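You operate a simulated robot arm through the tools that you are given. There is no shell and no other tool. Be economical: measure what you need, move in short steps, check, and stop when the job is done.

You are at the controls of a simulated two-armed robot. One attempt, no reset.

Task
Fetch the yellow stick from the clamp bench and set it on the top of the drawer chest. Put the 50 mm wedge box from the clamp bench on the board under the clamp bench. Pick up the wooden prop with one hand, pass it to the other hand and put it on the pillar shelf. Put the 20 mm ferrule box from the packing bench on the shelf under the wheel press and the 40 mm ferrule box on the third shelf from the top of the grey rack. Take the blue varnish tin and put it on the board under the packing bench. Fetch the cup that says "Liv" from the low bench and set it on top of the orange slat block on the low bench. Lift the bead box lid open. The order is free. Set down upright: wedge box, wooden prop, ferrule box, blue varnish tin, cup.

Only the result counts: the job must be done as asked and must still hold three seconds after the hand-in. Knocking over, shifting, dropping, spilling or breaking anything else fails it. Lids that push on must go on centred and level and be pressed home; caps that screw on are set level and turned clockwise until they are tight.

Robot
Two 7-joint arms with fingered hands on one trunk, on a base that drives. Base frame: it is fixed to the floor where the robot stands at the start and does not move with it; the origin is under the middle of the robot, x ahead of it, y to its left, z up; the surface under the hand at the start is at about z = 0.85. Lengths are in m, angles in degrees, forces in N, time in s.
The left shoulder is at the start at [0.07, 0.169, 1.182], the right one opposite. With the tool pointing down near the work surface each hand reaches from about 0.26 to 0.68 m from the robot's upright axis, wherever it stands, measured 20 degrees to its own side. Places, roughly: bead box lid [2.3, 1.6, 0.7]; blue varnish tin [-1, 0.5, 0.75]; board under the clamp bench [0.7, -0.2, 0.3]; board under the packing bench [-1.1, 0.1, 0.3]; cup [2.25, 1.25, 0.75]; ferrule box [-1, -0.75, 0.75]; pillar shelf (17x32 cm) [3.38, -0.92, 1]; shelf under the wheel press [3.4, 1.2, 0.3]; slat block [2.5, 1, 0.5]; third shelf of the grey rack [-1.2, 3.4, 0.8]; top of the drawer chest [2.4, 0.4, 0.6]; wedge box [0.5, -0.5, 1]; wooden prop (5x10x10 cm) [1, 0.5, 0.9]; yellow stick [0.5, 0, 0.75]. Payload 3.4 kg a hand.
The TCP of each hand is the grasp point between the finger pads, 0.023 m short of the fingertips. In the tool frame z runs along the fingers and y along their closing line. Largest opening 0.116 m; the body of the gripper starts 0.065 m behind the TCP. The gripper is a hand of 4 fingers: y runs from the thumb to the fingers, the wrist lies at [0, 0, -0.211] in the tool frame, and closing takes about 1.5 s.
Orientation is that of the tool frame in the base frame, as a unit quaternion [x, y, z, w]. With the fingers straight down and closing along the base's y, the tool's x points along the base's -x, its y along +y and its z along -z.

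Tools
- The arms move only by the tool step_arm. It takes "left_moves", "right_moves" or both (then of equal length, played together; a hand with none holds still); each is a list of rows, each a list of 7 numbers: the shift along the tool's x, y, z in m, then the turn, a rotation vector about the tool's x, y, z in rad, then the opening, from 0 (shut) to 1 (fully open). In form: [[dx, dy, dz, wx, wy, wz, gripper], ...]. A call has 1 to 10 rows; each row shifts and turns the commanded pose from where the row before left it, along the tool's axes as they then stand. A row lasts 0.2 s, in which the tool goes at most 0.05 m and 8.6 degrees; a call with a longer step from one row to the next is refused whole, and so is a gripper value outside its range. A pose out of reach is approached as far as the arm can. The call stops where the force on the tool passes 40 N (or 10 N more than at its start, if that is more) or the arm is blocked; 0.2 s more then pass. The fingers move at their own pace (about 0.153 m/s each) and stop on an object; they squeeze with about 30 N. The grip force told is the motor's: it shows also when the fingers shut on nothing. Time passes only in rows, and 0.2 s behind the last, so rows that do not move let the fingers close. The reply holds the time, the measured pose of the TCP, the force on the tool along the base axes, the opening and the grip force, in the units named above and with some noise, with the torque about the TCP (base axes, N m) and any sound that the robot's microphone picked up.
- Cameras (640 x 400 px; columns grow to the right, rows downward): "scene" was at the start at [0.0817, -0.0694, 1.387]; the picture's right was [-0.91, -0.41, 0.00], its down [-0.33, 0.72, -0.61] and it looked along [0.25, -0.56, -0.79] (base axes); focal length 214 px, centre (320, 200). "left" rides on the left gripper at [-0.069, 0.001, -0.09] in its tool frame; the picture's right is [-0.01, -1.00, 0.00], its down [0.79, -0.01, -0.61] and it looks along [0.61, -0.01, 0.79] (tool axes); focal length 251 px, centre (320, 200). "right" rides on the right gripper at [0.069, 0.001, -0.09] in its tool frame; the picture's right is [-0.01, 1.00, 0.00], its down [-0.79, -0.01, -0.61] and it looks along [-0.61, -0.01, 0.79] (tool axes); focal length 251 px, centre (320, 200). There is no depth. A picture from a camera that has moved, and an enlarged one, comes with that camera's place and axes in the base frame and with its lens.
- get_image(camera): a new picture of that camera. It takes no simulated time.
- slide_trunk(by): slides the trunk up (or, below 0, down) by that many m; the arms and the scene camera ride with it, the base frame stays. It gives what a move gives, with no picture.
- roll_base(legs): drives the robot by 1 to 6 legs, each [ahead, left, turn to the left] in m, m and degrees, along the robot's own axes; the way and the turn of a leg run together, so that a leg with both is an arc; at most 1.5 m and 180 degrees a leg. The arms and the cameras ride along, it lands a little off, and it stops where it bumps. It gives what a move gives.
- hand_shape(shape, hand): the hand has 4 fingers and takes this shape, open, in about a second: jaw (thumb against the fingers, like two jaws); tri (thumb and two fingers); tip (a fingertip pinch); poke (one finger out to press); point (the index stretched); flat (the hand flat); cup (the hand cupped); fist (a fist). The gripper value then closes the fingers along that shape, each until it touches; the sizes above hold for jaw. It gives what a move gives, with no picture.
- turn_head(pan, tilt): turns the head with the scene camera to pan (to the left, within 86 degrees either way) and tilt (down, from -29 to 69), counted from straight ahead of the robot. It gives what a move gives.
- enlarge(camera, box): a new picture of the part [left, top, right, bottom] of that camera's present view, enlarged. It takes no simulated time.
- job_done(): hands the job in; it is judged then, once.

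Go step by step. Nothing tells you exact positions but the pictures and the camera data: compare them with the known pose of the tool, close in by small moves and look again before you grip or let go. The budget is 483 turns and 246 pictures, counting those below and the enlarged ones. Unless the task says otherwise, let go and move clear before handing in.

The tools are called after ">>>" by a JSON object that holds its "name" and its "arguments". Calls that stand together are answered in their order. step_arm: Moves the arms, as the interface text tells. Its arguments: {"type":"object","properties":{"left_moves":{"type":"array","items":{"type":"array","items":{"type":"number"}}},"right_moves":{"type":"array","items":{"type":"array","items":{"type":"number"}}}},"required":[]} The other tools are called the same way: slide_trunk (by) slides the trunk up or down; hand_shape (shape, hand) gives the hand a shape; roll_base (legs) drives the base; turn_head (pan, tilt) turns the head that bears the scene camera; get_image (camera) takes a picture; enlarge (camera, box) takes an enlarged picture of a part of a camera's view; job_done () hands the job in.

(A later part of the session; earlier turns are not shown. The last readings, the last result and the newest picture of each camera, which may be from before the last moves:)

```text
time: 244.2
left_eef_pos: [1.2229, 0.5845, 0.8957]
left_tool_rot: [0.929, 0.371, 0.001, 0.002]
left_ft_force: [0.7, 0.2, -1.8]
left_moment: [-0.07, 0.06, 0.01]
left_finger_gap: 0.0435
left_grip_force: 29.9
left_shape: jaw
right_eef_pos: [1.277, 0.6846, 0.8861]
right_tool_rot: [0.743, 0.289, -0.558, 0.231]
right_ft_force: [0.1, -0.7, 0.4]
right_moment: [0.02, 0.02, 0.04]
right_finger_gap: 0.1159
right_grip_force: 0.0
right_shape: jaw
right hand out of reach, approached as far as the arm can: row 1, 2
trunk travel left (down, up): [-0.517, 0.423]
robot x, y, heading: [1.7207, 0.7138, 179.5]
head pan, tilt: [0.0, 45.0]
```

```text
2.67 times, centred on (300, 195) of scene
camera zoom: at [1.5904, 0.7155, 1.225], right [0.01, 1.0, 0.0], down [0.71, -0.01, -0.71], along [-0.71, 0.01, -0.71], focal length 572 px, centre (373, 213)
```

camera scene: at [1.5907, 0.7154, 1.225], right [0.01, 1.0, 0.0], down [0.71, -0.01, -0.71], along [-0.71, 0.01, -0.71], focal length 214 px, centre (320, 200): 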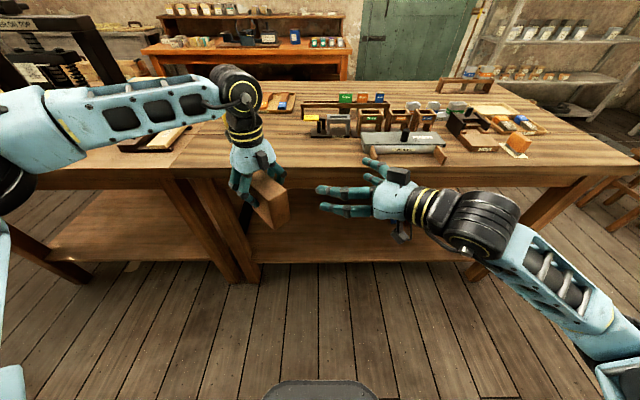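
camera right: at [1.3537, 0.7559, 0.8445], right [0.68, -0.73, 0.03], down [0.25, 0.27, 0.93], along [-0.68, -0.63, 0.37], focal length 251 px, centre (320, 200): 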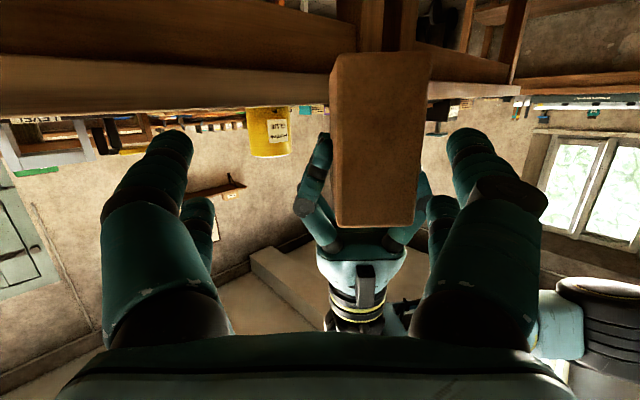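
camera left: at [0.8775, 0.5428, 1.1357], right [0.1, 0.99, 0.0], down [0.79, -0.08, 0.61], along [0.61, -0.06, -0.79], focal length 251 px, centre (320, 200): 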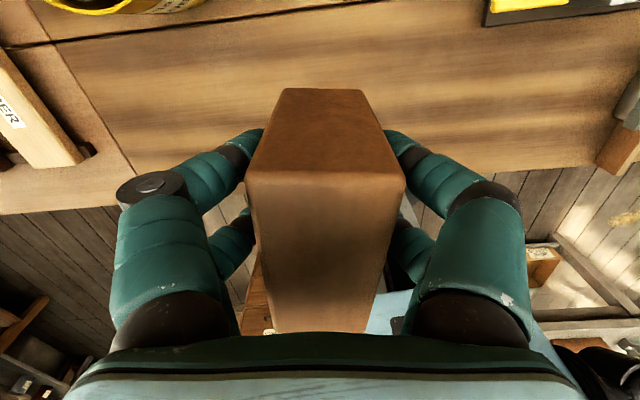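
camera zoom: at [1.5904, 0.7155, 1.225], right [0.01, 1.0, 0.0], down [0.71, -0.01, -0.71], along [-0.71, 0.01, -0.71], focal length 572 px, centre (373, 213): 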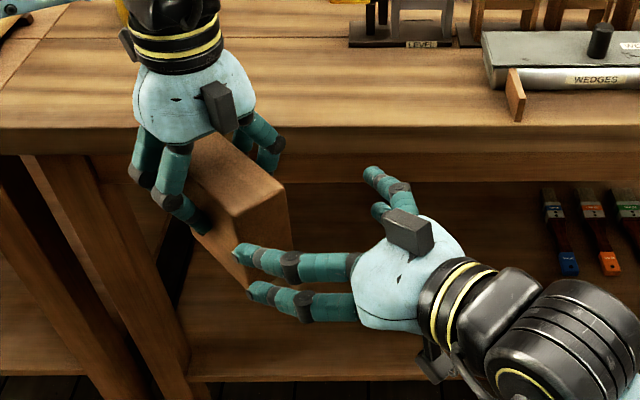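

>>> {"name": "step_arm", "arguments": {"left_moves": [[-0.0145, -0.0138, 0, 0, 0, 0, 0], [-0.0145, -0.0138, 0, 0, 0, 0, 0], [0, 0, 0, 0, 0, 0, 0]], "right_moves": [[0.007, 0.012, 0, 0, 0, 0, 1], [0.006, 0.012, 0, 0, 0, 0, 1], [0, 0, 0, 0, 0, 0, 1]]}}

>>> {"name": "get_image", "arguments": {"camera": "right"}}

```text
time: 245.0
left_eef_pos: [1.2015, 0.5656, 0.8947]
left_tool_rot: [0.929, 0.37, 0.001, 0.0]
left_ft_force: [-0.1, 0.4, -3.6]
left_moment: [-0.05, 0.01, -0.02]
left_finger_gap: 0.0436
left_grip_force: 30.6
left_shape: jaw
left hand out of reach, approached as far as the arm can: row 1, 2
right_eef_pos: [1.2768, 0.6833, 0.886]
right_tool_rot: [0.743, 0.29, -0.558, 0.231]
right_ft_force: [-0.2, 0.4, 0.0]
right_moment: [-0.02, 0.0, 0.01]
right_finger_gap: 0.1161
right_grip_force: 0.0
right_shape: jaw
right hand out of reach, approached as far as the arm can: row 1, 2
trunk travel left (down, up): [-0.517, 0.423]
robot x, y, heading: [1.7216, 0.7141, 179.4]
head pan, tilt: [0.0, 45.0]
```

```text
122 pictures are left
camera right: at [1.3539, 0.7554, 0.8446], right [0.68, -0.73, 0.03], down [0.25, 0.27, 0.93], along [-0.68, -0.63, 0.37], focal length 251 px, centre (320, 200)
```

right: 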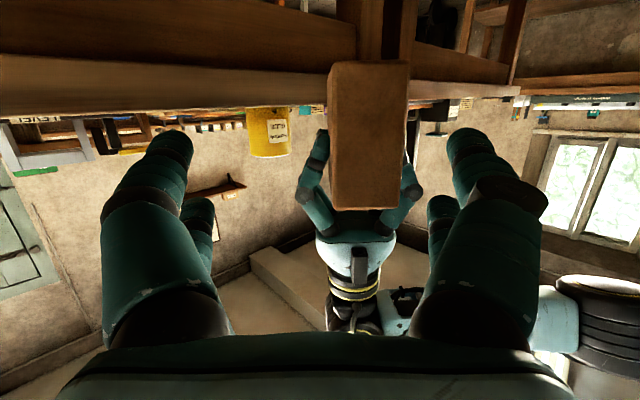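

>>> {"name": "step_arm", "arguments": {"left_moves": [[0, 0, 0, 0, 0, -0.12, 0], [0, 0, 0, 0, 0, -0.12, 0], [0, 0, 0, 0, 0, -0.12, 0], [0, 0, 0, 0, 0, 0, 0]], "right_moves": [[0, 0, -0.02, -0.116, 0.002, -0.032, 1], [0, 0, -0.02, -0.116, 0.002, -0.032, 1], [0, 0, -0.01, -0.116, 0.002, -0.032, 1], [0, 0, 0, 0, 0, 0, 1]]}}

>>> {"name": "get_image", "arguments": {"camera": "right"}}

```text
time: 246.0
left_eef_pos: [1.2028, 0.5657, 0.8953]
left_tool_rot: [0.847, 0.531, 0.002, 0.002]
left_ft_force: [0.2, -0.8, -2.6]
left_moment: [-0.04, 0.04, -0.04]
left_finger_gap: 0.0432
left_grip_force: 29.8
left_shape: jaw
right_eef_pos: [1.3073, 0.7193, 0.9001]
right_tool_rot: [0.679, 0.417, -0.508, 0.327]
right_ft_force: [0.3, 0.4, -0.8]
right_moment: [-0.02, 0.0, 0.0]
right_finger_gap: 0.1161
right_grip_force: 0.1
right_shape: jaw
trunk travel left (down, up): [-0.517, 0.423]
robot x, y, heading: [1.7203, 0.7149, 179.3]
head pan, tilt: [0.0, 45.0]
```

```text
121 pictures are left
camera right: at [1.354, 0.8141, 0.8588], right [0.9, -0.44, 0.03], down [0.14, 0.34, 0.93], along [-0.42, -0.83, 0.37], focal length 251 px, centre (320, 200)
```

right: 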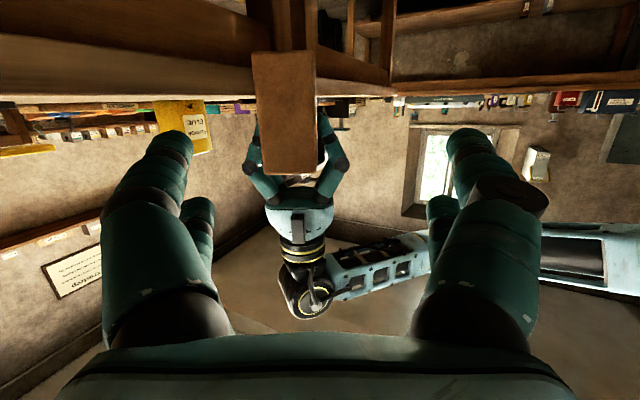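

>>> {"name": "step_arm", "arguments": {"right_moves": [[0, -0.027, 0.01, 0, 0, 0, 1], [0, 0, 0.03, 0, 0, 0, 1], [0, 0, 0.03, 0, 0, 0, 1], [0, 0, 0.02, 0, 0, 0, 1], [0, 0, 0, 0, 0, 0, 1]]}}

>>> {"name": "get_image", "arguments": {"camera": "right"}}

```text
time: 247.2
left_eef_pos: [1.2018, 0.5657, 0.8943]
left_tool_rot: [0.847, 0.531, 0.001, 0.001]
left_ft_force: [-0.2, -0.7, -3.5]
left_moment: [-0.05, -0.01, 0.04]
left_finger_gap: 0.0432
left_grip_force: 30.4
left_shape: jaw
right_eef_pos: [1.2479, 0.6524, 0.8764]
right_tool_rot: [0.679, 0.417, -0.508, 0.327]
right_ft_force: [-0.3, 0.6, -0.1]
right_moment: [-0.01, 0.0, -0.03]
right_finger_gap: 0.1161
right_grip_force: 0.1
right_shape: jaw
trunk travel left (down, up): [-0.517, 0.423]
robot x, y, heading: [1.7237, 0.7141, 179.6]
head pan, tilt: [0.0, 45.0]
```

```text
120 pictures are left
camera right: at [1.2947, 0.746, 0.8343], right [0.9, -0.44, 0.03], down [0.14, 0.34, 0.93], along [-0.42, -0.83, 0.37], focal length 251 px, centre (320, 200)
```

right: 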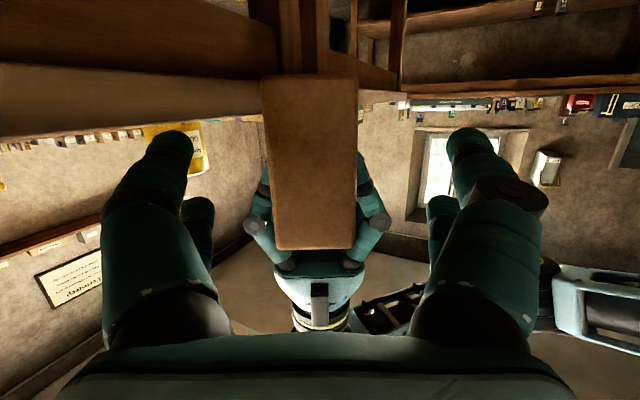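

>>> {"name": "step_arm", "arguments": {"right_moves": [[0.004, -0.005, 0.012, 0, 0, 0, 1], [0, 0, 0.012, 0, 0, 0, 1], [0, 0, 0.008, 0, 0, 0, 1], [0, 0, 0, 0, 0, 0, 1]]}}

>>> {"name": "get_image", "arguments": {"camera": "right"}}

>>> {"name": "get_image", "arguments": {"camera": "left"}}

>>> {"name": "enlarge", "arguments": {"camera": "scene", "box": [200, 120, 400, 270]}}

```text
time: 248.2
left_eef_pos: [1.2026, 0.5642, 0.8944]
left_tool_rot: [0.847, 0.531, 0.001, 0.002]
left_ft_force: [-1.3, 0.8, -2.9]
left_moment: [-0.04, 0.04, 0.02]
left_finger_gap: 0.0434
left_grip_force: 29.8
left_shape: jaw
right_eef_pos: [1.229, 0.6267, 0.8627]
right_tool_rot: [0.679, 0.417, -0.508, 0.327]
right_ft_force: [1.0, -0.4, -0.9]
right_moment: [-0.04, 0.04, 0.01]
right_finger_gap: 0.1159
right_grip_force: 0.1
right_shape: jaw
trunk travel left (down, up): [-0.517, 0.423]
robot x, y, heading: [1.7233, 0.7156, 179.6]
head pan, tilt: [0.0, 45.0]
```

```text
119 pictures are left
camera right: at [1.2768, 0.7215, 0.8207], right [0.9, -0.44, 0.03], down [0.14, 0.34, 0.93], along [-0.42, -0.83, 0.37], focal length 251 px, centre (320, 200)
```

right: 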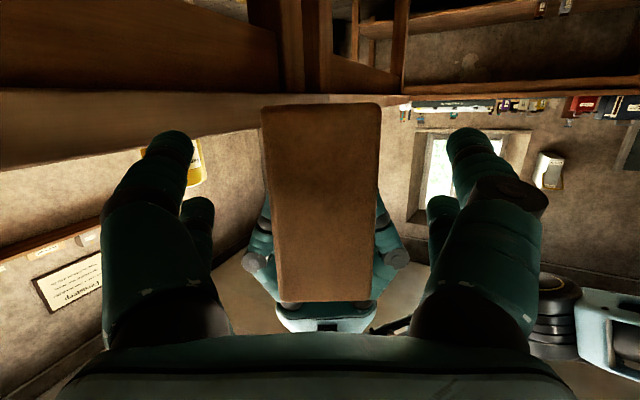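

```text
118 pictures are left
camera left: at [1.1704, 0.5023, 0.9832], right [-0.9, 0.43, 0.0], down [0.34, 0.72, 0.61], along [0.26, 0.55, -0.8], focal length 251 px, centre (320, 200)
```

left: 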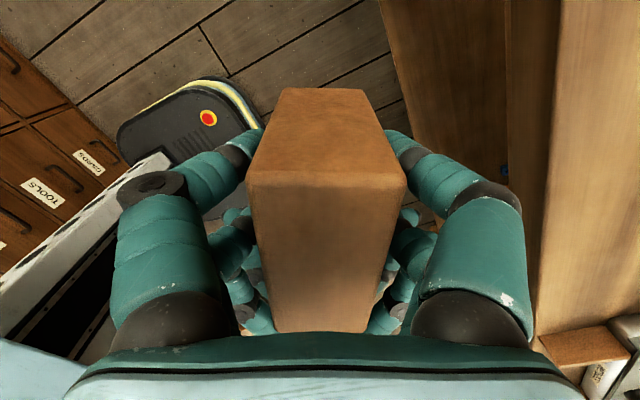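

```text
2.67 times, centred on (300, 195) of scene
camera zoom: at [1.5904, 0.7148, 1.225], right [0.01, 1.0, 0.0], down [0.71, -0.01, -0.71], along [-0.71, 0.01, -0.71], focal length 572 px, centre (373, 213)
```

zoom: 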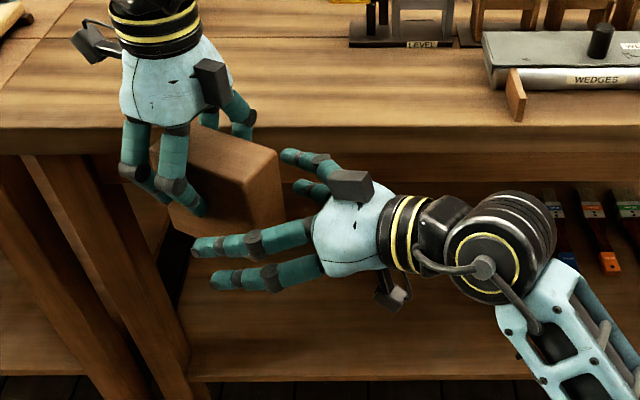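

>>> {"name": "step_arm", "arguments": {"right_moves": [[0, 0, 0, 0, 0, 0, 0.6], [0, 0, 0, 0, 0, 0, 0.3], [0, 0, 0, 0, 0, 0, 0], [0, 0, 0, 0, 0, 0, 0], [0, 0, 0, 0, 0, 0, 0], [0, 0, 0, 0, 0, 0, 0], [0, 0, 0, 0, 0, 0, 0]]}}

>>> {"name": "get_image", "arguments": {"camera": "right"}}

>>> {"name": "get_image", "arguments": {"camera": "left"}}

```text
time: 249.8
left_eef_pos: [1.2009, 0.564, 0.8949]
left_tool_rot: [0.848, 0.53, 0.001, 0.002]
left_ft_force: [-0.1, 2.7, -3.1]
left_moment: [0.02, -0.01, 0.05]
left_finger_gap: 0.0431
left_grip_force: 29.9
left_shape: jaw
right_eef_pos: [1.229, 0.6286, 0.8622]
right_tool_rot: [0.68, 0.416, -0.508, 0.327]
right_ft_force: [-0.2, -2.3, 0.2]
right_moment: [0.01, 0.04, 0.01]
right_finger_gap: 0.0424
right_grip_force: 29.8
right_shape: jaw
trunk travel left (down, up): [-0.517, 0.423]
robot x, y, heading: [1.7256, 0.7115, 179.4]
head pan, tilt: [0.0, 45.0]
```

```text
116 pictures are left
camera right: at [1.2768, 0.7216, 0.8207], right [0.9, -0.44, 0.03], down [0.14, 0.34, 0.93], along [-0.42, -0.83, 0.37], focal length 251 px, centre (320, 200)
```

right: 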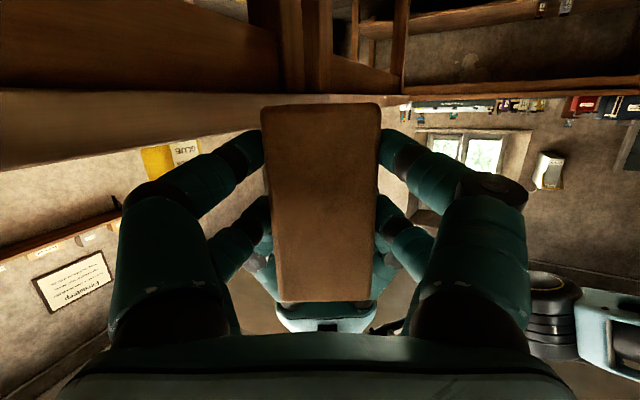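

```text
115 pictures are left
camera left: at [1.1704, 0.5023, 0.9831], right [-0.9, 0.43, 0.0], down [0.34, 0.72, 0.61], along [0.26, 0.55, -0.79], focal length 251 px, centre (320, 200)
```

left: 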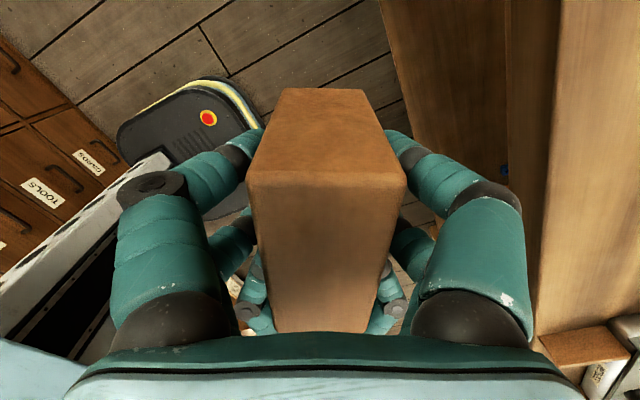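

Right hand has it (42 mm gap, 30 N). The left hand lets go and lifts away.

>>> {"name": "step_arm", "arguments": {"left_moves": [[0, 0, 0, 0, 0, 0, 0.6], [0, 0, 0, 0, 0, 0, 1], [0, 0, 0, 0, 0, 0, 1], [0, 0, 0, 0, 0, 0, 1], [0, 0, -0.03, 0, 0, 0, 1], [0, 0, -0.04, 0, 0, 0, 1], [0, 0, -0.04, 0, 0, 0, 1], [0, 0, -0.04, 0, 0, 0, 1], [0, 0, 0, 0, 0, 0, 1]]}}

>>> {"name": "get_image", "arguments": {"camera": "scene"}}

>>> {"name": "get_image", "arguments": {"camera": "right"}}

```text
time: 251.8
left_eef_pos: [1.2155, 0.5543, 0.9911]
left_tool_rot: [0.847, 0.531, 0.001, 0.001]
left_ft_force: [-0.1, 0.4, 0.2]
left_moment: [0.02, 0.03, 0.01]
left_finger_gap: 0.1161
left_grip_force: 0.0
left_shape: jaw
left hand out of reach, approached as far as the arm can: row 6, 7, 8
right_eef_pos: [1.2293, 0.6275, 0.8621]
right_tool_rot: [0.679, 0.417, -0.508, 0.328]
right_ft_force: [-0.2, 0.3, 0.4]
right_moment: [0.09, -0.08, 0.04]
right_finger_gap: 0.0427
right_grip_force: 30.2
right_shape: jaw
trunk travel left (down, up): [-0.517, 0.423]
robot x, y, heading: [1.7213, 0.7114, 179.5]
head pan, tilt: [0.0, 45.0]
```

```text
114 pictures are left
camera scene: at [1.5903, 0.7147, 1.225], right [0.01, 1.0, 0.0], down [0.71, -0.01, -0.71], along [-0.71, 0.01, -0.71], focal length 214 px, centre (320, 200)
```

scene: 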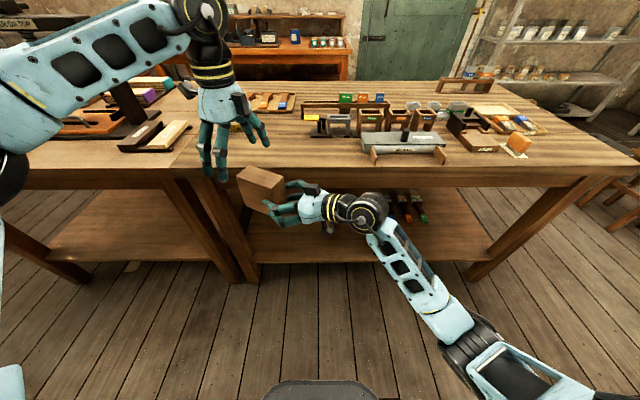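

```text
113 pictures are left
camera right: at [1.2768, 0.7216, 0.8206], right [0.9, -0.44, 0.03], down [0.14, 0.34, 0.93], along [-0.42, -0.83, 0.37], focal length 251 px, centre (320, 200)
```

right: 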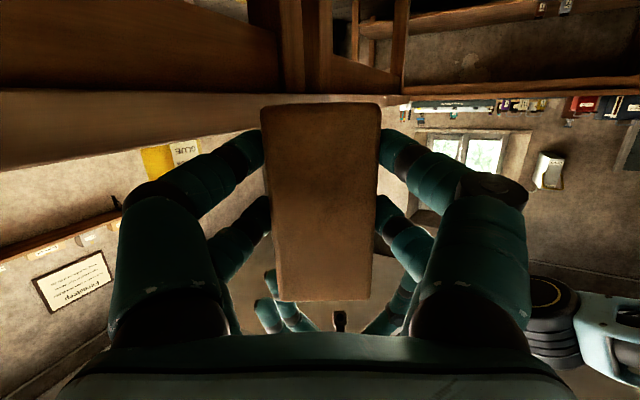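

Hand-over done. I raise the trunk, turn toward -y and head to the pillar shelf.

>>> {"name": "slide_trunk", "arguments": {"by": 0.33}}

>>> {"name": "roll_base", "arguments": {"legs": [[0, 0, 90]]}}

>>> {"name": "turn_head", "arguments": {"pan": 15, "tilt": 25}}

>>> {"name": "get_image", "arguments": {"camera": "scene"}}

```text
time: 255.1
left_eef_pos: [1.2149, 0.5557, 1.3217]
left_tool_rot: [0.848, 0.531, 0.002, 0.001]
left_ft_force: [-0.7, -0.9, 0.3]
left_moment: [0.02, 0.01, 0.03]
left_finger_gap: 0.1158
left_grip_force: 0.1
left_shape: jaw
right_eef_pos: [1.2291, 0.6273, 1.1927]
right_tool_rot: [0.679, 0.417, -0.508, 0.327]
right_ft_force: [0.9, -0.1, -1.2]
right_moment: [0.12, -0.07, 0.01]
right_finger_gap: 0.0426
right_grip_force: 30.0
right_shape: jaw
trunk travel left (down, up): [-0.847, 0.093]
robot x, y, heading: [1.7227, 0.7111, 179.4]
head pan, tilt: [0.0, 45.0]
```

```text
time: 259.2
left_eef_pos: [1.8617, 0.2022, 1.3221]
left_tool_rot: [0.243, 0.97, 0.002, 0.0]
left_ft_force: [-0.3, -0.1, -0.8]
left_moment: [-0.02, 0.0, 0.01]
left_finger_gap: 0.1161
left_grip_force: 0.0
left_shape: jaw
right_eef_pos: [1.7895, 0.2206, 1.1927]
right_tool_rot: [0.2, 0.771, -0.139, 0.588]
right_ft_force: [-0.2, -1.1, -2.8]
right_moment: [0.07, 0.15, -0.01]
right_finger_gap: 0.0421
right_grip_force: 29.9
right_shape: jaw
trunk travel left (down, up): [-0.847, 0.093]
robot x, y, heading: [1.7228, 0.7145, -92.7]
head pan, tilt: [0.0, 45.0]
```

```text
time: 260.1
left_eef_pos: [1.8614, 0.203, 1.3214]
left_tool_rot: [0.243, 0.97, 0.002, 0.0]
left_ft_force: [0.6, 0.7, 0.1]
left_moment: [-0.01, 0.03, 0.01]
left_finger_gap: 0.1158
left_grip_force: 0.1
left_shape: jaw
right_eef_pos: [1.7903, 0.2197, 1.1918]
right_tool_rot: [0.2, 0.771, -0.139, 0.588]
right_ft_force: [-0.7, -0.3, -3.0]
right_moment: [0.07, 0.12, -0.01]
right_finger_gap: 0.0423
right_grip_force: 30.1
right_shape: jaw
trunk travel left (down, up): [-0.847, 0.093]
robot x, y, heading: [1.7203, 0.7144, -92.8]
head pan, tilt: [15.0, 25.0]
```

```text
112 pictures are left
camera scene: at [1.7396, 0.5729, 1.5855], right [-0.98, -0.21, 0.0], down [-0.09, 0.41, -0.91], along [0.19, -0.89, -0.42], focal length 214 px, centre (320, 200)
```

scene: 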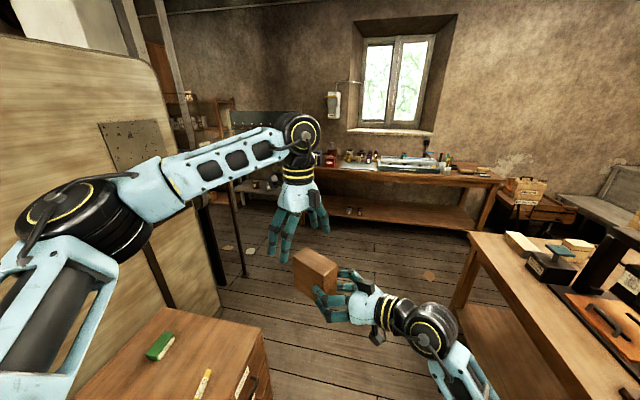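

>>> {"name": "roll_base", "arguments": {"legs": [[0, 0, 2.8], [1.5, 0, 0]]}}

>>> {"name": "turn_head", "arguments": {"pan": 75, "tilt": 15}}

>>> {"name": "get_image", "arguments": {"camera": "scene"}}

```text
time: 267.9
left_eef_pos: [1.902, -1.2942, 1.3227]
left_tool_rot: [0.212, 0.977, 0.002, 0.0]
left_ft_force: [-0.2, -0.5, 0.0]
left_moment: [0.04, 0.02, 0.01]
left_finger_gap: 0.1155
left_grip_force: 0.1
left_shape: jaw
right_eef_pos: [1.8305, -1.2807, 1.1914]
right_tool_rot: [0.177, 0.777, -0.121, 0.592]
right_ft_force: [-0.1, 0.2, -2.9]
right_moment: [0.05, 0.1, 0.02]
right_finger_gap: 0.0424
right_grip_force: 30.5
right_shape: jaw
trunk travel left (down, up): [-0.847, 0.093]
robot x, y, heading: [1.7315, -0.7908, -89.2]
head pan, tilt: [15.0, 25.0]
```

```text
time: 269.2
left_eef_pos: [1.9024, -1.2934, 1.322]
left_tool_rot: [0.213, 0.977, 0.002, 0.0]
left_ft_force: [0.0, -0.1, -0.1]
left_moment: [0.0, 0.01, 0.0]
left_finger_gap: 0.1159
left_grip_force: 0.0
left_shape: jaw
right_eef_pos: [1.8294, -1.2807, 1.1924]
right_tool_rot: [0.177, 0.777, -0.121, 0.592]
right_ft_force: [0.3, -0.4, -2.7]
right_moment: [0.07, 0.13, 0.02]
right_finger_gap: 0.0421
right_grip_force: 30.0
right_shape: jaw
trunk travel left (down, up): [-0.847, 0.093]
robot x, y, heading: [1.7304, -0.7921, -89.6]
head pan, tilt: [75.0, 15.0]
```

```text
111 pictures are left
camera scene: at [1.8234, -0.8655, 1.6018], right [-0.25, -0.97, 0.0], down [-0.25, 0.06, -0.97], along [0.94, -0.24, -0.26], focal length 214 px, centre (320, 200)
```

scene: 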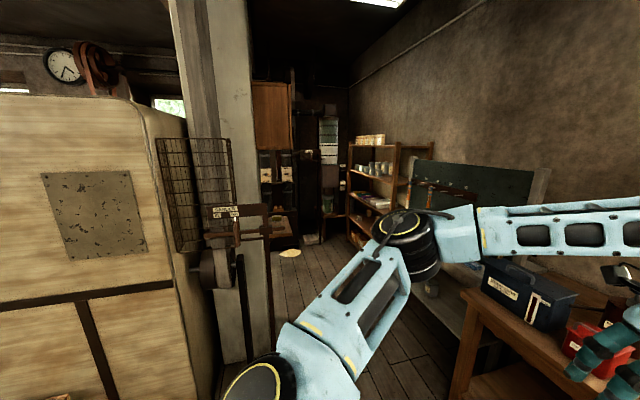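

>>> {"name": "enlarge", "arguments": {"camera": "scene", "box": [180, 140, 360, 290]}}

```text
2.67 times, centred on (270, 215) of scene
camera zoom: at [1.8234, -0.8655, 1.6018], right [-0.25, -0.97, 0.0], down [-0.25, 0.06, -0.97], along [0.94, -0.24, -0.26], focal length 572 px, centre (453, 160)
```

zoom: 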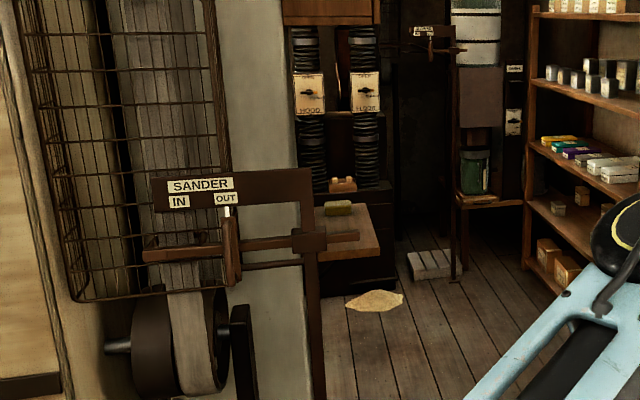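

>>> {"name": "roll_base", "arguments": {"legs": [[0.5, 0, 0]]}}

>>> {"name": "turn_head", "arguments": {"pan": 70, "tilt": 35}}

>>> {"name": "get_image", "arguments": {"camera": "scene"}}

```text
time: 272.2
left_eef_pos: [1.9062, -1.7977, 1.3223]
left_tool_rot: [0.215, 0.977, 0.001, 0.0]
left_ft_force: [-0.2, 0.7, -1.1]
left_moment: [0.0, 0.01, 0.03]
left_finger_gap: 0.1158
left_grip_force: 0.0
left_shape: jaw
right_eef_pos: [1.8333, -1.7846, 1.1921]
right_tool_rot: [0.178, 0.777, -0.122, 0.591]
right_ft_force: [0.3, 0.0, -2.3]
right_moment: [0.04, 0.1, -0.01]
right_finger_gap: 0.0422
right_grip_force: 29.9
right_shape: jaw
trunk travel left (down, up): [-0.847, 0.093]
robot x, y, heading: [1.7387, -1.2944, -89.4]
head pan, tilt: [75.0, 15.0]
```

```text
time: 273.0
left_eef_pos: [1.906, -1.8012, 1.3213]
left_tool_rot: [0.215, 0.977, 0.002, 0.001]
left_ft_force: [0.3, -0.5, 0.4]
left_moment: [0.03, 0.01, -0.01]
left_finger_gap: 0.1155
left_grip_force: 0.1
left_shape: jaw
right_eef_pos: [1.8336, -1.787, 1.191]
right_tool_rot: [0.178, 0.777, -0.121, 0.592]
right_ft_force: [-0.7, -0.3, -2.4]
right_moment: [0.02, 0.11, -0.01]
right_finger_gap: 0.0422
right_grip_force: 30.1
right_shape: jaw
trunk travel left (down, up): [-0.847, 0.093]
robot x, y, heading: [1.7345, -1.2923, -89.4]
head pan, tilt: [70.0, 35.0]
```

```text
109 pictures are left
camera scene: at [1.8215, -1.378, 1.5698], right [-0.33, -0.94, 0.0], down [-0.54, 0.19, -0.82], along [0.77, -0.27, -0.57], focal length 214 px, centre (320, 200)
```

scene: 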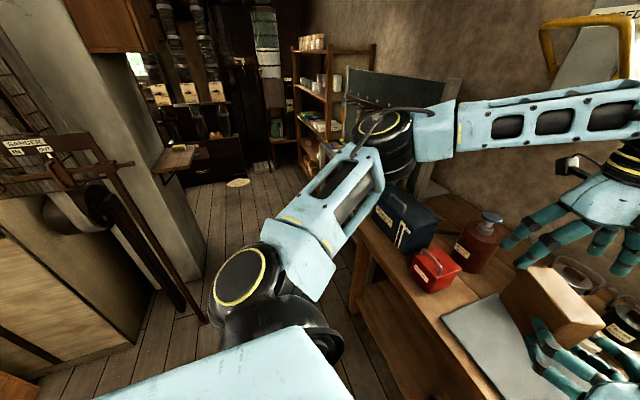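

>>> {"name": "roll_base", "arguments": {"legs": [[0, 0, 89.5]]}}

>>> {"name": "turn_head", "arguments": {"pan": 0, "tilt": 30}}

>>> {"name": "get_image", "arguments": {"camera": "scene"}}

```text
time: 277.2
left_eef_pos: [2.245, -1.1396, 1.3215]
left_tool_rot: [-0.528, 0.849, 0.002, 0.0]
left_ft_force: [-0.4, -0.1, -0.7]
left_moment: [0.01, -0.01, 0.01]
left_finger_gap: 0.1158
left_grip_force: 0.1
left_shape: jaw
right_eef_pos: [2.2282, -1.2119, 1.1917]
right_tool_rot: [-0.415, 0.68, 0.326, 0.509]
right_ft_force: [-0.4, 0.0, -3.4]
right_moment: [-0.14, 0.05, 0.02]
right_finger_gap: 0.0423
right_grip_force: 30.1
right_shape: jaw
trunk travel left (down, up): [-0.847, 0.093]
robot x, y, heading: [1.7409, -1.2973, -0.7]
head pan, tilt: [70.0, 35.0]
```

```text
time: 278.6
left_eef_pos: [2.2456, -1.1397, 1.3214]
left_tool_rot: [-0.527, 0.85, 0.001, -0.001]
left_ft_force: [0.6, -0.9, 0.4]
left_moment: [0.01, -0.02, 0.0]
left_finger_gap: 0.1158
left_grip_force: 0.0
left_shape: jaw
right_eef_pos: [2.2288, -1.2124, 1.1923]
right_tool_rot: [-0.414, 0.681, 0.325, 0.509]
right_ft_force: [-0.6, -1.0, -2.4]
right_moment: [-0.11, 0.07, 0.05]
right_finger_gap: 0.0419
right_grip_force: 29.7
right_shape: jaw
trunk travel left (down, up): [-0.847, 0.093]
robot x, y, heading: [1.7393, -1.2966, -0.9]
head pan, tilt: [0.0, 30.0]
```

```text
108 pictures are left
camera scene: at [1.8789, -1.2992, 1.5776], right [-0.02, -1.0, 0.0], down [-0.5, 0.01, -0.87], along [0.87, -0.01, -0.5], focal length 214 px, centre (320, 200)
```

scene: 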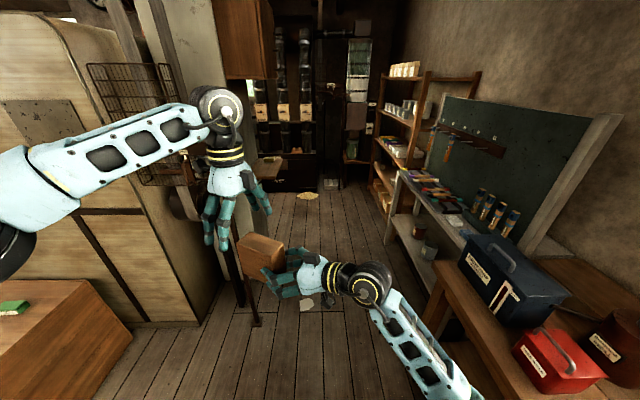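

>>> {"name": "roll_base", "arguments": {"legs": [[1.0, -0.2, 0.9], [0.54, 0, 0]]}}

>>> {"name": "turn_head", "arguments": {"pan": 60, "tilt": 35}}

>>> {"name": "get_image", "arguments": {"camera": "scene"}}

```text
time: 286.6
left_eef_pos: [3.7908, -1.303, 1.3224]
left_tool_rot: [-0.542, 0.84, 0.002, 0.0]
left_ft_force: [0.3, -0.2, -0.2]
left_moment: [-0.02, 0.01, -0.01]
left_finger_gap: 0.1159
left_grip_force: 0.1
left_shape: jaw
right_eef_pos: [3.7789, -1.3758, 1.1928]
right_tool_rot: [-0.427, 0.673, 0.334, 0.503]
right_ft_force: [-0.4, -0.1, -3.2]
right_moment: [-0.1, 0.06, -0.02]
right_finger_gap: 0.0424
right_grip_force: 30.5
right_shape: jaw
trunk travel left (down, up): [-0.847, 0.093]
robot x, y, heading: [3.2906, -1.4778, 1.0]
head pan, tilt: [0.0, 30.0]
```

```text
time: 287.9
left_eef_pos: [3.7928, -1.3032, 1.3214]
left_tool_rot: [-0.543, 0.84, 0.001, -0.001]
left_ft_force: [-0.5, 0.2, -0.6]
left_moment: [-0.01, -0.02, 0.0]
left_finger_gap: 0.1156
left_grip_force: 0.1
left_shape: jaw
right_eef_pos: [3.7794, -1.3749, 1.1924]
right_tool_rot: [-0.427, 0.673, 0.334, 0.503]
right_ft_force: [-0.4, -0.3, -2.6]
right_moment: [-0.12, 0.07, 0.0]
right_finger_gap: 0.0423
right_grip_force: 29.7
right_shape: jaw
trunk travel left (down, up): [-0.847, 0.093]
robot x, y, heading: [3.2899, -1.4772, 1.3]
head pan, tilt: [60.0, 35.0]
```

```text
107 pictures are left
camera scene: at [3.3848, -1.3998, 1.5698], right [0.88, -0.48, 0.0], down [-0.28, -0.5, -0.82], along [0.4, 0.72, -0.57], focal length 214 px, centre (320, 200)
```

scene: 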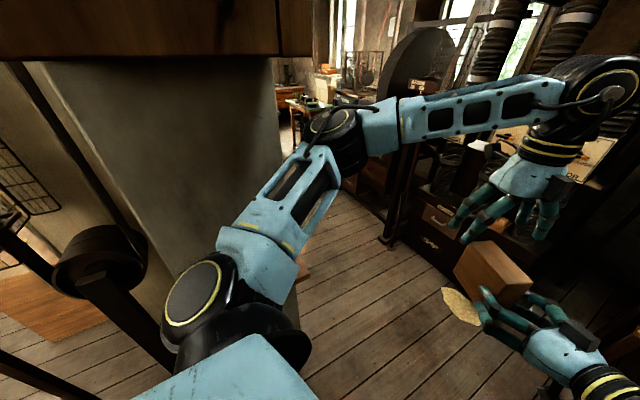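

>>> {"name": "step_arm", "arguments": {"left_moves": [[0.01, 0.025, 0.035, 0, 0, 0, 1], [0.01, 0.025, 0.035, 0, 0, 0, 1], [0.01, 0.025, 0.035, 0, 0, 0, 1], [0.01, 0.025, 0.035, 0, 0, 0, 1], [0, 0, 0.04, 0, 0, 0, 1]]}}

>>> {"name": "roll_base", "arguments": {"legs": [[0, -0.04, 45]]}}

>>> {"name": "turn_head", "arguments": {"pan": 30, "tilt": 40}}

>>> {"name": "get_image", "arguments": {"camera": "scene"}}

```text
time: 288.6
left_eef_pos: [3.7379, -1.2993, 1.2521]
left_tool_rot: [-0.546, 0.838, -0.006, 0.008]
left_ft_force: [8.7, 3.5, 16.1]
left_moment: [-0.44, -1.31, 0.45]
left_finger_gap: 0.1161
left_grip_force: 0.0
left_shape: jaw
right_eef_pos: [3.7778, -1.3786, 1.1803]
right_tool_rot: [-0.43, 0.681, 0.331, 0.492]
right_ft_force: [-8.9, -3.4, -19.2]
right_moment: [-0.72, 0.08, 0.33]
right_finger_gap: 0.0422
right_grip_force: 30.4
right_shape: jaw
trunk travel left (down, up): [-0.847, 0.093]
robot x, y, heading: [3.2885, -1.4731, 0.8]
head pan, tilt: [60.0, 35.0]
stopped in row 3 (right hand): the force on the tool passed its limit at 50 N (the readings are from after the stop); the commanded pose is now the measured one
```

```text
time: 291.1
left_eef_pos: [3.4952, -1.0697, 1.2504]
left_tool_rot: [0.826, -0.564, 0.002, -0.006]
left_ft_force: [-2.8, 13.9, 32.1]
left_moment: [1.07, -2.4, 1.02]
left_finger_gap: 0.1162
left_grip_force: 0.0
left_shape: jaw
right_eef_pos: [3.5797, -1.0953, 1.182]
right_tool_rot: [0.658, -0.463, -0.496, -0.327]
right_ft_force: [3.5, -12.7, -35.3]
right_moment: [-1.14, -0.18, 0.02]
right_finger_gap: 0.0426
right_grip_force: 30.4
right_shape: jaw
trunk travel left (down, up): [-0.847, 0.093]
robot x, y, heading: [3.3014, -1.511, 46.3]
head pan, tilt: [60.0, 35.0]
```

```text
time: 292.1
left_eef_pos: [3.4938, -1.071, 1.2502]
left_tool_rot: [0.827, -0.563, 0.002, -0.008]
left_ft_force: [1.2, 7.7, 23.0]
left_moment: [0.78, -1.65, 0.55]
left_finger_gap: 0.1162
left_grip_force: 0.0
left_shape: jaw
right_eef_pos: [3.5788, -1.0946, 1.181]
right_tool_rot: [0.659, -0.463, -0.495, -0.326]
right_ft_force: [-2.4, -9.2, -25.5]
right_moment: [-0.82, -0.43, 0.21]
right_finger_gap: 0.0419
right_grip_force: 30.1
right_shape: jaw
trunk travel left (down, up): [-0.847, 0.093]
robot x, y, heading: [3.3062, -1.5098, 46.4]
head pan, tilt: [30.0, 40.0]
```

```text
106 pictures are left
camera scene: at [3.3618, -1.3942, 1.5623], right [0.97, -0.23, 0.0], down [-0.15, -0.63, -0.77], along [0.18, 0.74, -0.64], focal length 214 px, centre (320, 200)
```

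scene: 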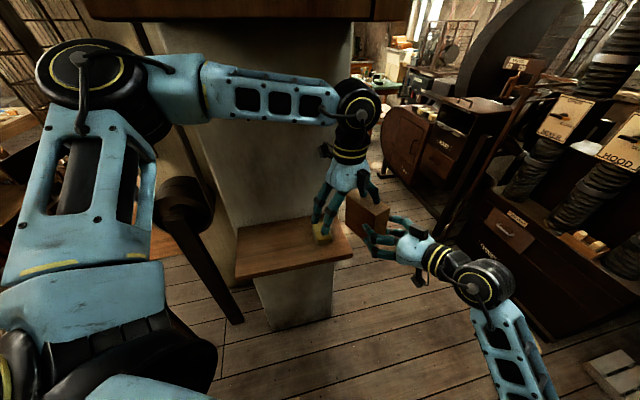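

The left hand pressed onto the prop; I lift the left hand away and check the grip.

>>> {"name": "step_arm", "arguments": {"left_moves": [[0, 0, -0.03, 0, 0, 0, 1], [0, 0, -0.03, 0, 0, 0, 1], [0.05, 0, 0.0, 0, 0, 0, 1], [0.05, 0, 0, 0, 0, 0, 1], [0, 0, 0, 0, 0, 0, 1]]}}

>>> {"name": "get_image", "arguments": {"camera": "right"}}

>>> {"name": "get_image", "arguments": {"camera": "scene"}}

```text
time: 293.2
left_eef_pos: [3.5232, -1.1521, 1.3092]
left_tool_rot: [0.827, -0.563, 0.003, -0.007]
left_ft_force: [-0.5, 0.4, -0.4]
left_moment: [-0.01, -0.02, 0.01]
left_finger_gap: 0.116
left_grip_force: 0.0
left_shape: jaw
left hand out of reach, approached as far as the arm can: row 4
right_eef_pos: [3.5787, -1.0952, 1.1829]
right_tool_rot: [0.659, -0.463, -0.495, -0.328]
right_ft_force: [-0.5, -0.3, -1.9]
right_moment: [-0.15, -0.05, -0.01]
right_finger_gap: 0.0423
right_grip_force: 30.2
right_shape: jaw
trunk travel left (down, up): [-0.847, 0.093]
robot x, y, heading: [3.3036, -1.5157, 46.4]
head pan, tilt: [30.0, 40.0]
```

```text
105 pictures are left
camera right: at [3.6137, -1.1939, 1.1442], right [-0.93, -0.36, 0.04], down [0.15, -0.31, 0.94], along [-0.32, 0.88, 0.35], focal length 251 px, centre (320, 200)
```

right: 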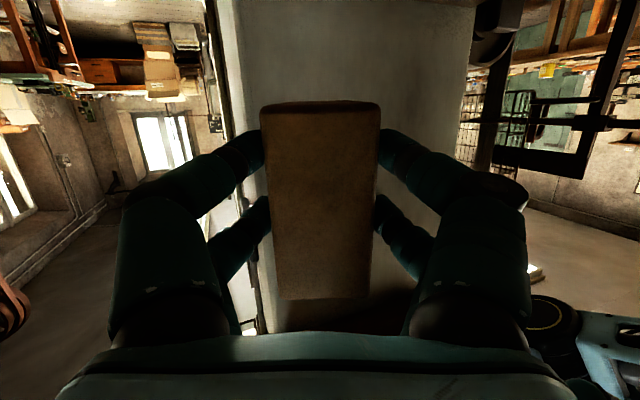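

```text
104 pictures are left
camera scene: at [3.3602, -1.3943, 1.5623], right [0.97, -0.23, 0.0], down [-0.15, -0.63, -0.77], along [0.18, 0.74, -0.64], focal length 214 px, centre (320, 200)
```

scene: 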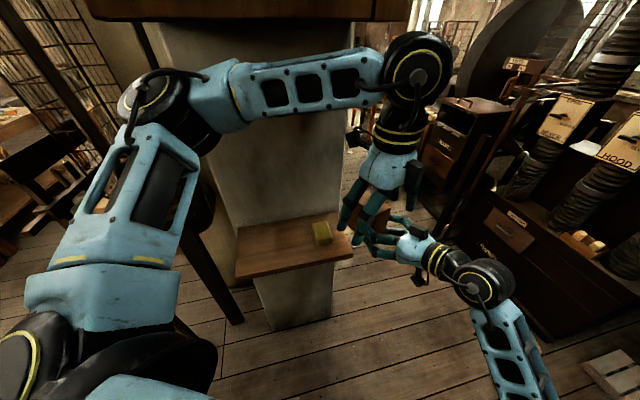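

>>> {"name": "roll_base", "arguments": {"legs": [[0, 0, 34]]}}

>>> {"name": "turn_head", "arguments": {"pan": 0, "tilt": 45}}

>>> {"name": "get_image", "arguments": {"camera": "scene"}}

```text
time: 295.3
left_eef_pos: [3.2841, -1.0921, 1.3098]
left_tool_rot: [0.956, -0.294, -0.001, -0.007]
left_ft_force: [0.2, -0.2, 0.2]
left_moment: [-0.02, 0.01, 0.0]
left_finger_gap: 0.1161
left_grip_force: 0.0
left_shape: jaw
right_eef_pos: [3.2962, -1.0134, 1.1828]
right_tool_rot: [0.766, -0.247, -0.57, -0.166]
right_ft_force: [-0.1, -0.4, -3.1]
right_moment: [-0.05, -0.1, 0.01]
right_finger_gap: 0.0418
right_grip_force: 29.7
right_shape: jaw
trunk travel left (down, up): [-0.847, 0.093]
robot x, y, heading: [3.3076, -1.5112, 80.4]
head pan, tilt: [30.0, 40.0]
```

```text
time: 296.2
left_eef_pos: [3.2826, -1.092, 1.3104]
left_tool_rot: [0.956, -0.294, 0.0, -0.007]
left_ft_force: [0.3, -0.1, 0.2]
left_moment: [0.03, 0.01, 0.03]
left_finger_gap: 0.116
left_grip_force: 0.1
left_shape: jaw
right_eef_pos: [3.2939, -1.0141, 1.1838]
right_tool_rot: [0.765, -0.248, -0.57, -0.167]
right_ft_force: [0.9, 0.1, -2.6]
right_moment: [-0.09, -0.11, 0.02]
right_finger_gap: 0.0422
right_grip_force: 30.1
right_shape: jaw
trunk travel left (down, up): [-0.847, 0.093]
robot x, y, heading: [3.307, -1.5107, 81.0]
head pan, tilt: [0.0, 45.0]
```

```text
103 pictures are left
camera scene: at [3.328, -1.3834, 1.555], right [0.99, -0.16, 0.0], down [-0.11, -0.7, -0.71], along [0.11, 0.7, -0.71], focal length 214 px, centre (320, 200)
```

scene: 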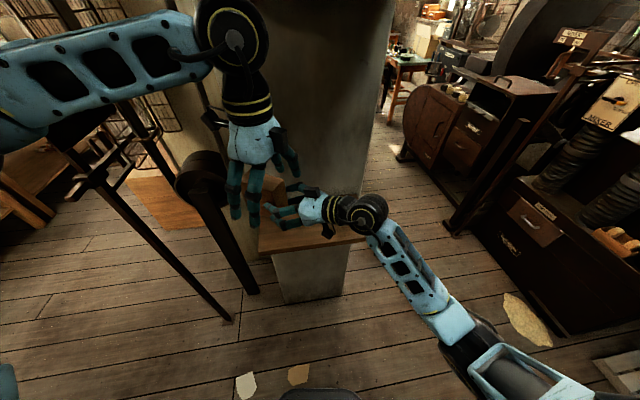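

>>> {"name": "slide_trunk", "arguments": {"by": -0.08}}

>>> {"name": "roll_base", "arguments": {"legs": [[0.075, -0.058, 0]]}}

>>> {"name": "get_image", "arguments": {"camera": "scene"}}

>>> {"name": "get_image", "arguments": {"camera": "right"}}

```text
time: 297.4
left_eef_pos: [3.2836, -1.0917, 1.2289]
left_tool_rot: [0.956, -0.294, 0.0, -0.007]
left_ft_force: [-0.3, 0.1, -0.7]
left_moment: [0.02, 0.0, -0.01]
left_finger_gap: 0.1159
left_grip_force: 0.1
left_shape: jaw
right_eef_pos: [3.2958, -1.0144, 1.1027]
right_tool_rot: [0.765, -0.248, -0.57, -0.167]
right_ft_force: [0.6, 0.2, -3.0]
right_moment: [-0.09, -0.1, 0.0]
right_finger_gap: 0.0419
right_grip_force: 29.9
right_shape: jaw
trunk travel left (down, up): [-0.767, 0.173]
robot x, y, heading: [3.3104, -1.5148, 80.5]
head pan, tilt: [0.0, 45.0]
```

```text
time: 298.5
left_eef_pos: [3.352, -1.0277, 1.2312]
left_tool_rot: [0.956, -0.295, 0.0, -0.008]
left_ft_force: [0.6, 0.0, -0.3]
left_moment: [-0.01, 0.02, 0.0]
left_finger_gap: 0.1159
left_grip_force: 0.1
left_shape: jaw
right_eef_pos: [3.3644, -0.9496, 1.1038]
right_tool_rot: [0.765, -0.246, -0.571, -0.166]
right_ft_force: [0.1, 0.1, -2.8]
right_moment: [-0.07, -0.12, 0.01]
right_finger_gap: 0.0419
right_grip_force: 29.7
right_shape: jaw
trunk travel left (down, up): [-0.767, 0.173]
robot x, y, heading: [3.3792, -1.4439, 80.7]
head pan, tilt: [0.0, 45.0]
```

```text
102 pictures are left
camera scene: at [3.3959, -1.3196, 1.4752], right [0.99, -0.16, 0.0], down [-0.11, -0.7, -0.71], along [0.11, 0.7, -0.71], focal length 214 px, centre (320, 200)
```

scene: 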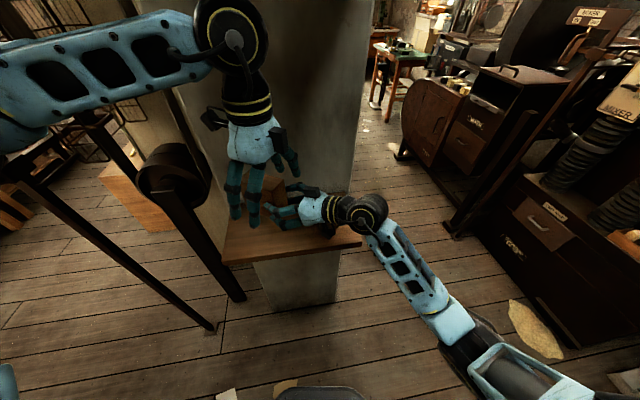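

```text
101 pictures are left
camera right: at [3.45, -1.0111, 1.0643], right [-0.57, -0.82, 0.03], down [0.3, -0.17, 0.94], along [-0.76, 0.55, 0.34], focal length 251 px, centre (320, 200)
```

right: 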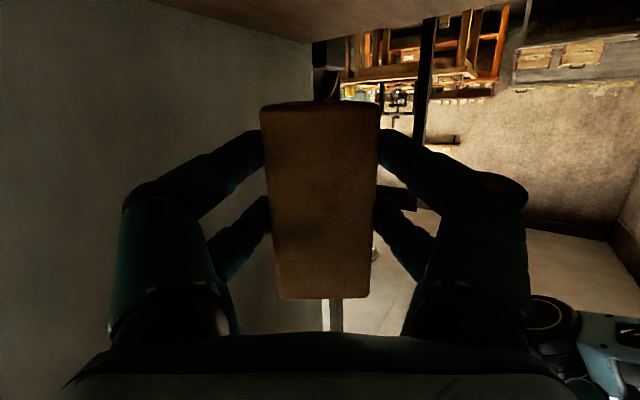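

The hand camera would touch the shelf edge at this angle, so I turn the right hand to point more straight at the pillar.

>>> {"name": "roll_base", "arguments": {"legs": [[-0.03, 0, 0]]}}

>>> {"name": "step_arm", "arguments": {"right_moves": [[0, 0, 0, 0.141, -0.003, 0.043, 0], [0, 0, 0, 0.141, -0.003, 0.043, 0], [0, 0, 0, 0.141, -0.003, 0.043, 0], [0, 0, 0, 0.141, -0.003, 0.043, 0], [0, 0, 0, 0, 0, 0, 0]]}}

>>> {"name": "get_image", "arguments": {"camera": "right"}}

>>> {"name": "get_image", "arguments": {"camera": "scene"}}

```text
time: 299.4
left_eef_pos: [3.3489, -1.0494, 1.2263]
left_tool_rot: [0.956, -0.294, 0.0, -0.004]
left_ft_force: [-0.7, -0.2, -0.1]
left_moment: [-0.08, -0.01, 0.02]
left_finger_gap: 0.1163
left_grip_force: 0.0
left_shape: jaw
right_eef_pos: [3.3626, -0.9712, 1.0993]
right_tool_rot: [0.766, -0.25, -0.569, -0.164]
right_ft_force: [0.8, -0.2, -3.3]
right_moment: [-0.07, -0.1, 0.04]
right_finger_gap: 0.0419
right_grip_force: 30.7
right_shape: jaw
trunk travel left (down, up): [-0.767, 0.173]
robot x, y, heading: [3.3736, -1.4754, 80.8]
head pan, tilt: [0.0, 45.0]
```

```text
time: 300.4
left_eef_pos: [3.3439, -1.0595, 1.2315]
left_tool_rot: [0.956, -0.293, 0.001, -0.009]
left_ft_force: [0.5, 0.1, -0.3]
left_moment: [0.01, 0.01, 0.05]
left_finger_gap: 0.1158
left_grip_force: 0.0
left_shape: jaw
right_eef_pos: [3.4322, -0.9706, 1.0538]
right_tool_rot: [0.717, -0.377, -0.488, -0.325]
right_ft_force: [-6.3, -0.1, 16.0]
right_moment: [0.25, -0.48, 0.11]
right_finger_gap: 0.042
right_grip_force: 30.6
right_shape: jaw
right hand out of reach, approached as far as the arm can: row 3, 4
trunk travel left (down, up): [-0.767, 0.173]
robot x, y, heading: [3.373, -1.4769, 80.9]
head pan, tilt: [0.0, 45.0]
stopped in row 5 (right hand): the force on the tool passed its limit at 52 N (the readings are from after the stop); the commanded pose is now the measured one
```

```text
100 pictures are left
camera right: at [3.4889, -1.0607, 1.0175], right [-0.86, -0.5, -0.09], down [0.09, -0.32, 0.94], along [-0.5, 0.8, 0.33], focal length 251 px, centre (320, 200)
```

right: 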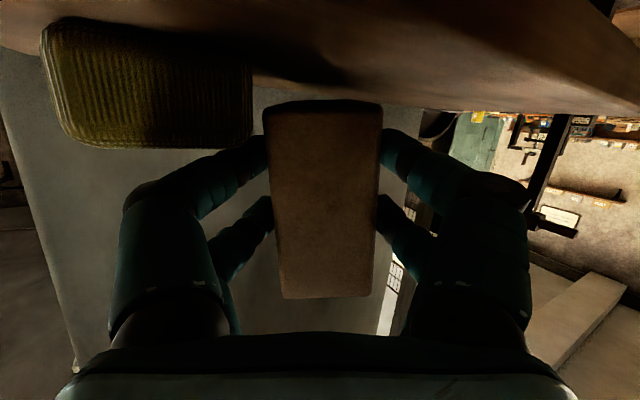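

```text
99 pictures are left
camera scene: at [3.3888, -1.3517, 1.4758], right [0.99, -0.16, 0.0], down [-0.11, -0.7, -0.71], along [0.12, 0.7, -0.7], focal length 214 px, centre (320, 200)
```

scene: 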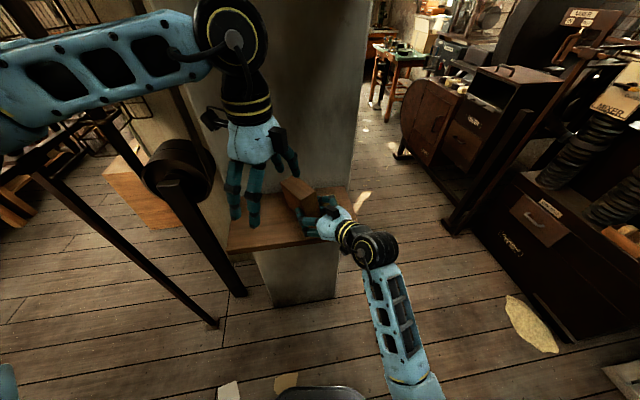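

>>> {"name": "slide_trunk", "arguments": {"by": 0.06}}

>>> {"name": "get_image", "arguments": {"camera": "right"}}

```text
time: 301.4
left_eef_pos: [3.3481, -1.0544, 1.2902]
left_tool_rot: [0.956, -0.294, 0.0, -0.006]
left_ft_force: [0.1, -0.4, 0.9]
left_moment: [-0.05, -0.01, -0.01]
left_finger_gap: 0.116
left_grip_force: 0.1
left_shape: jaw
right_eef_pos: [3.4364, -0.9667, 1.1089]
right_tool_rot: [0.718, -0.381, -0.486, -0.322]
right_ft_force: [-0.2, 0.2, -2.8]
right_moment: [-0.13, -0.06, 0.01]
right_finger_gap: 0.0422
right_grip_force: 30.1
right_shape: jaw
trunk travel left (down, up): [-0.827, 0.113]
robot x, y, heading: [3.3712, -1.4755, 80.7]
head pan, tilt: [0.0, 45.0]
```

```text
98 pictures are left
camera right: at [3.4924, -1.0574, 1.0732], right [-0.86, -0.5, -0.08], down [0.09, -0.32, 0.94], along [-0.5, 0.81, 0.32], focal length 251 px, centre (320, 200)
```

right: 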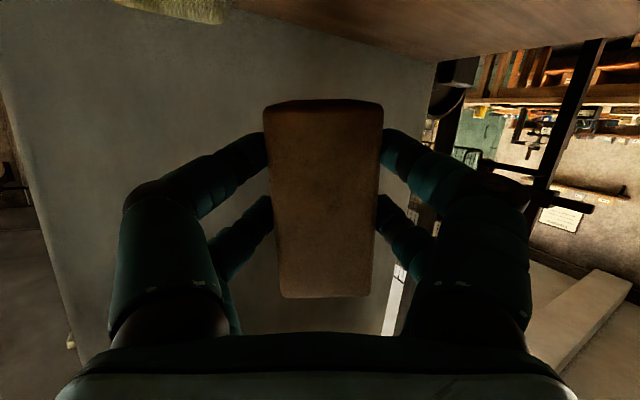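

>>> {"name": "step_arm", "arguments": {"right_moves": [[0.0135, -0.0385, -0.028, 0, 0, 0, 0], [0.0135, -0.0385, -0.028, 0, 0, 0, 0], [0, 0, 0, 0, -0.027, 0.054, 0], [0, 0, 0, 0, -0.027, 0.054, 0], [0, 0, 0, 0, 0, 0, 0]]}}

>>> {"name": "get_image", "arguments": {"camera": "right"}}

```text
time: 302.6
left_eef_pos: [3.3495, -1.0546, 1.2903]
left_tool_rot: [0.956, -0.294, 0.001, -0.006]
left_ft_force: [0.2, -0.5, 0.2]
left_moment: [-0.01, 0.0, 0.0]
left_finger_gap: 0.116
left_grip_force: 0.0
left_shape: jaw
right_eef_pos: [3.5351, -0.9826, 1.1098]
right_tool_rot: [0.683, -0.409, -0.523, -0.305]
right_ft_force: [0.6, 0.5, -2.4]
right_moment: [-0.16, -0.03, -0.01]
right_finger_gap: 0.0423
right_grip_force: 29.8
right_shape: jaw
trunk travel left (down, up): [-0.827, 0.113]
robot x, y, heading: [3.3706, -1.476, 80.6]
head pan, tilt: [0.0, 45.0]
```

```text
97 pictures are left
camera right: at [3.5841, -1.0735, 1.0678], right [-0.88, -0.48, 0.02], down [0.19, -0.32, 0.93], along [-0.44, 0.82, 0.37], focal length 251 px, centre (320, 200)
```

right: 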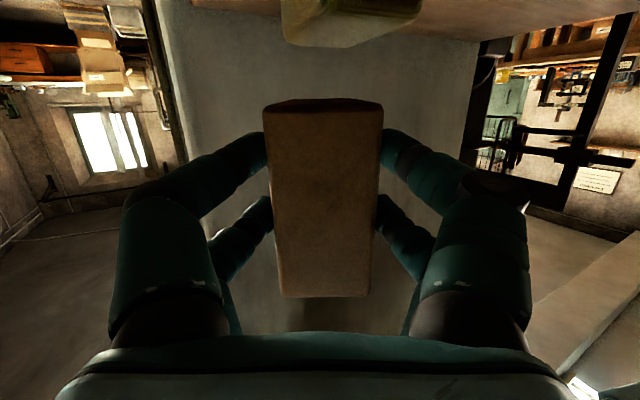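

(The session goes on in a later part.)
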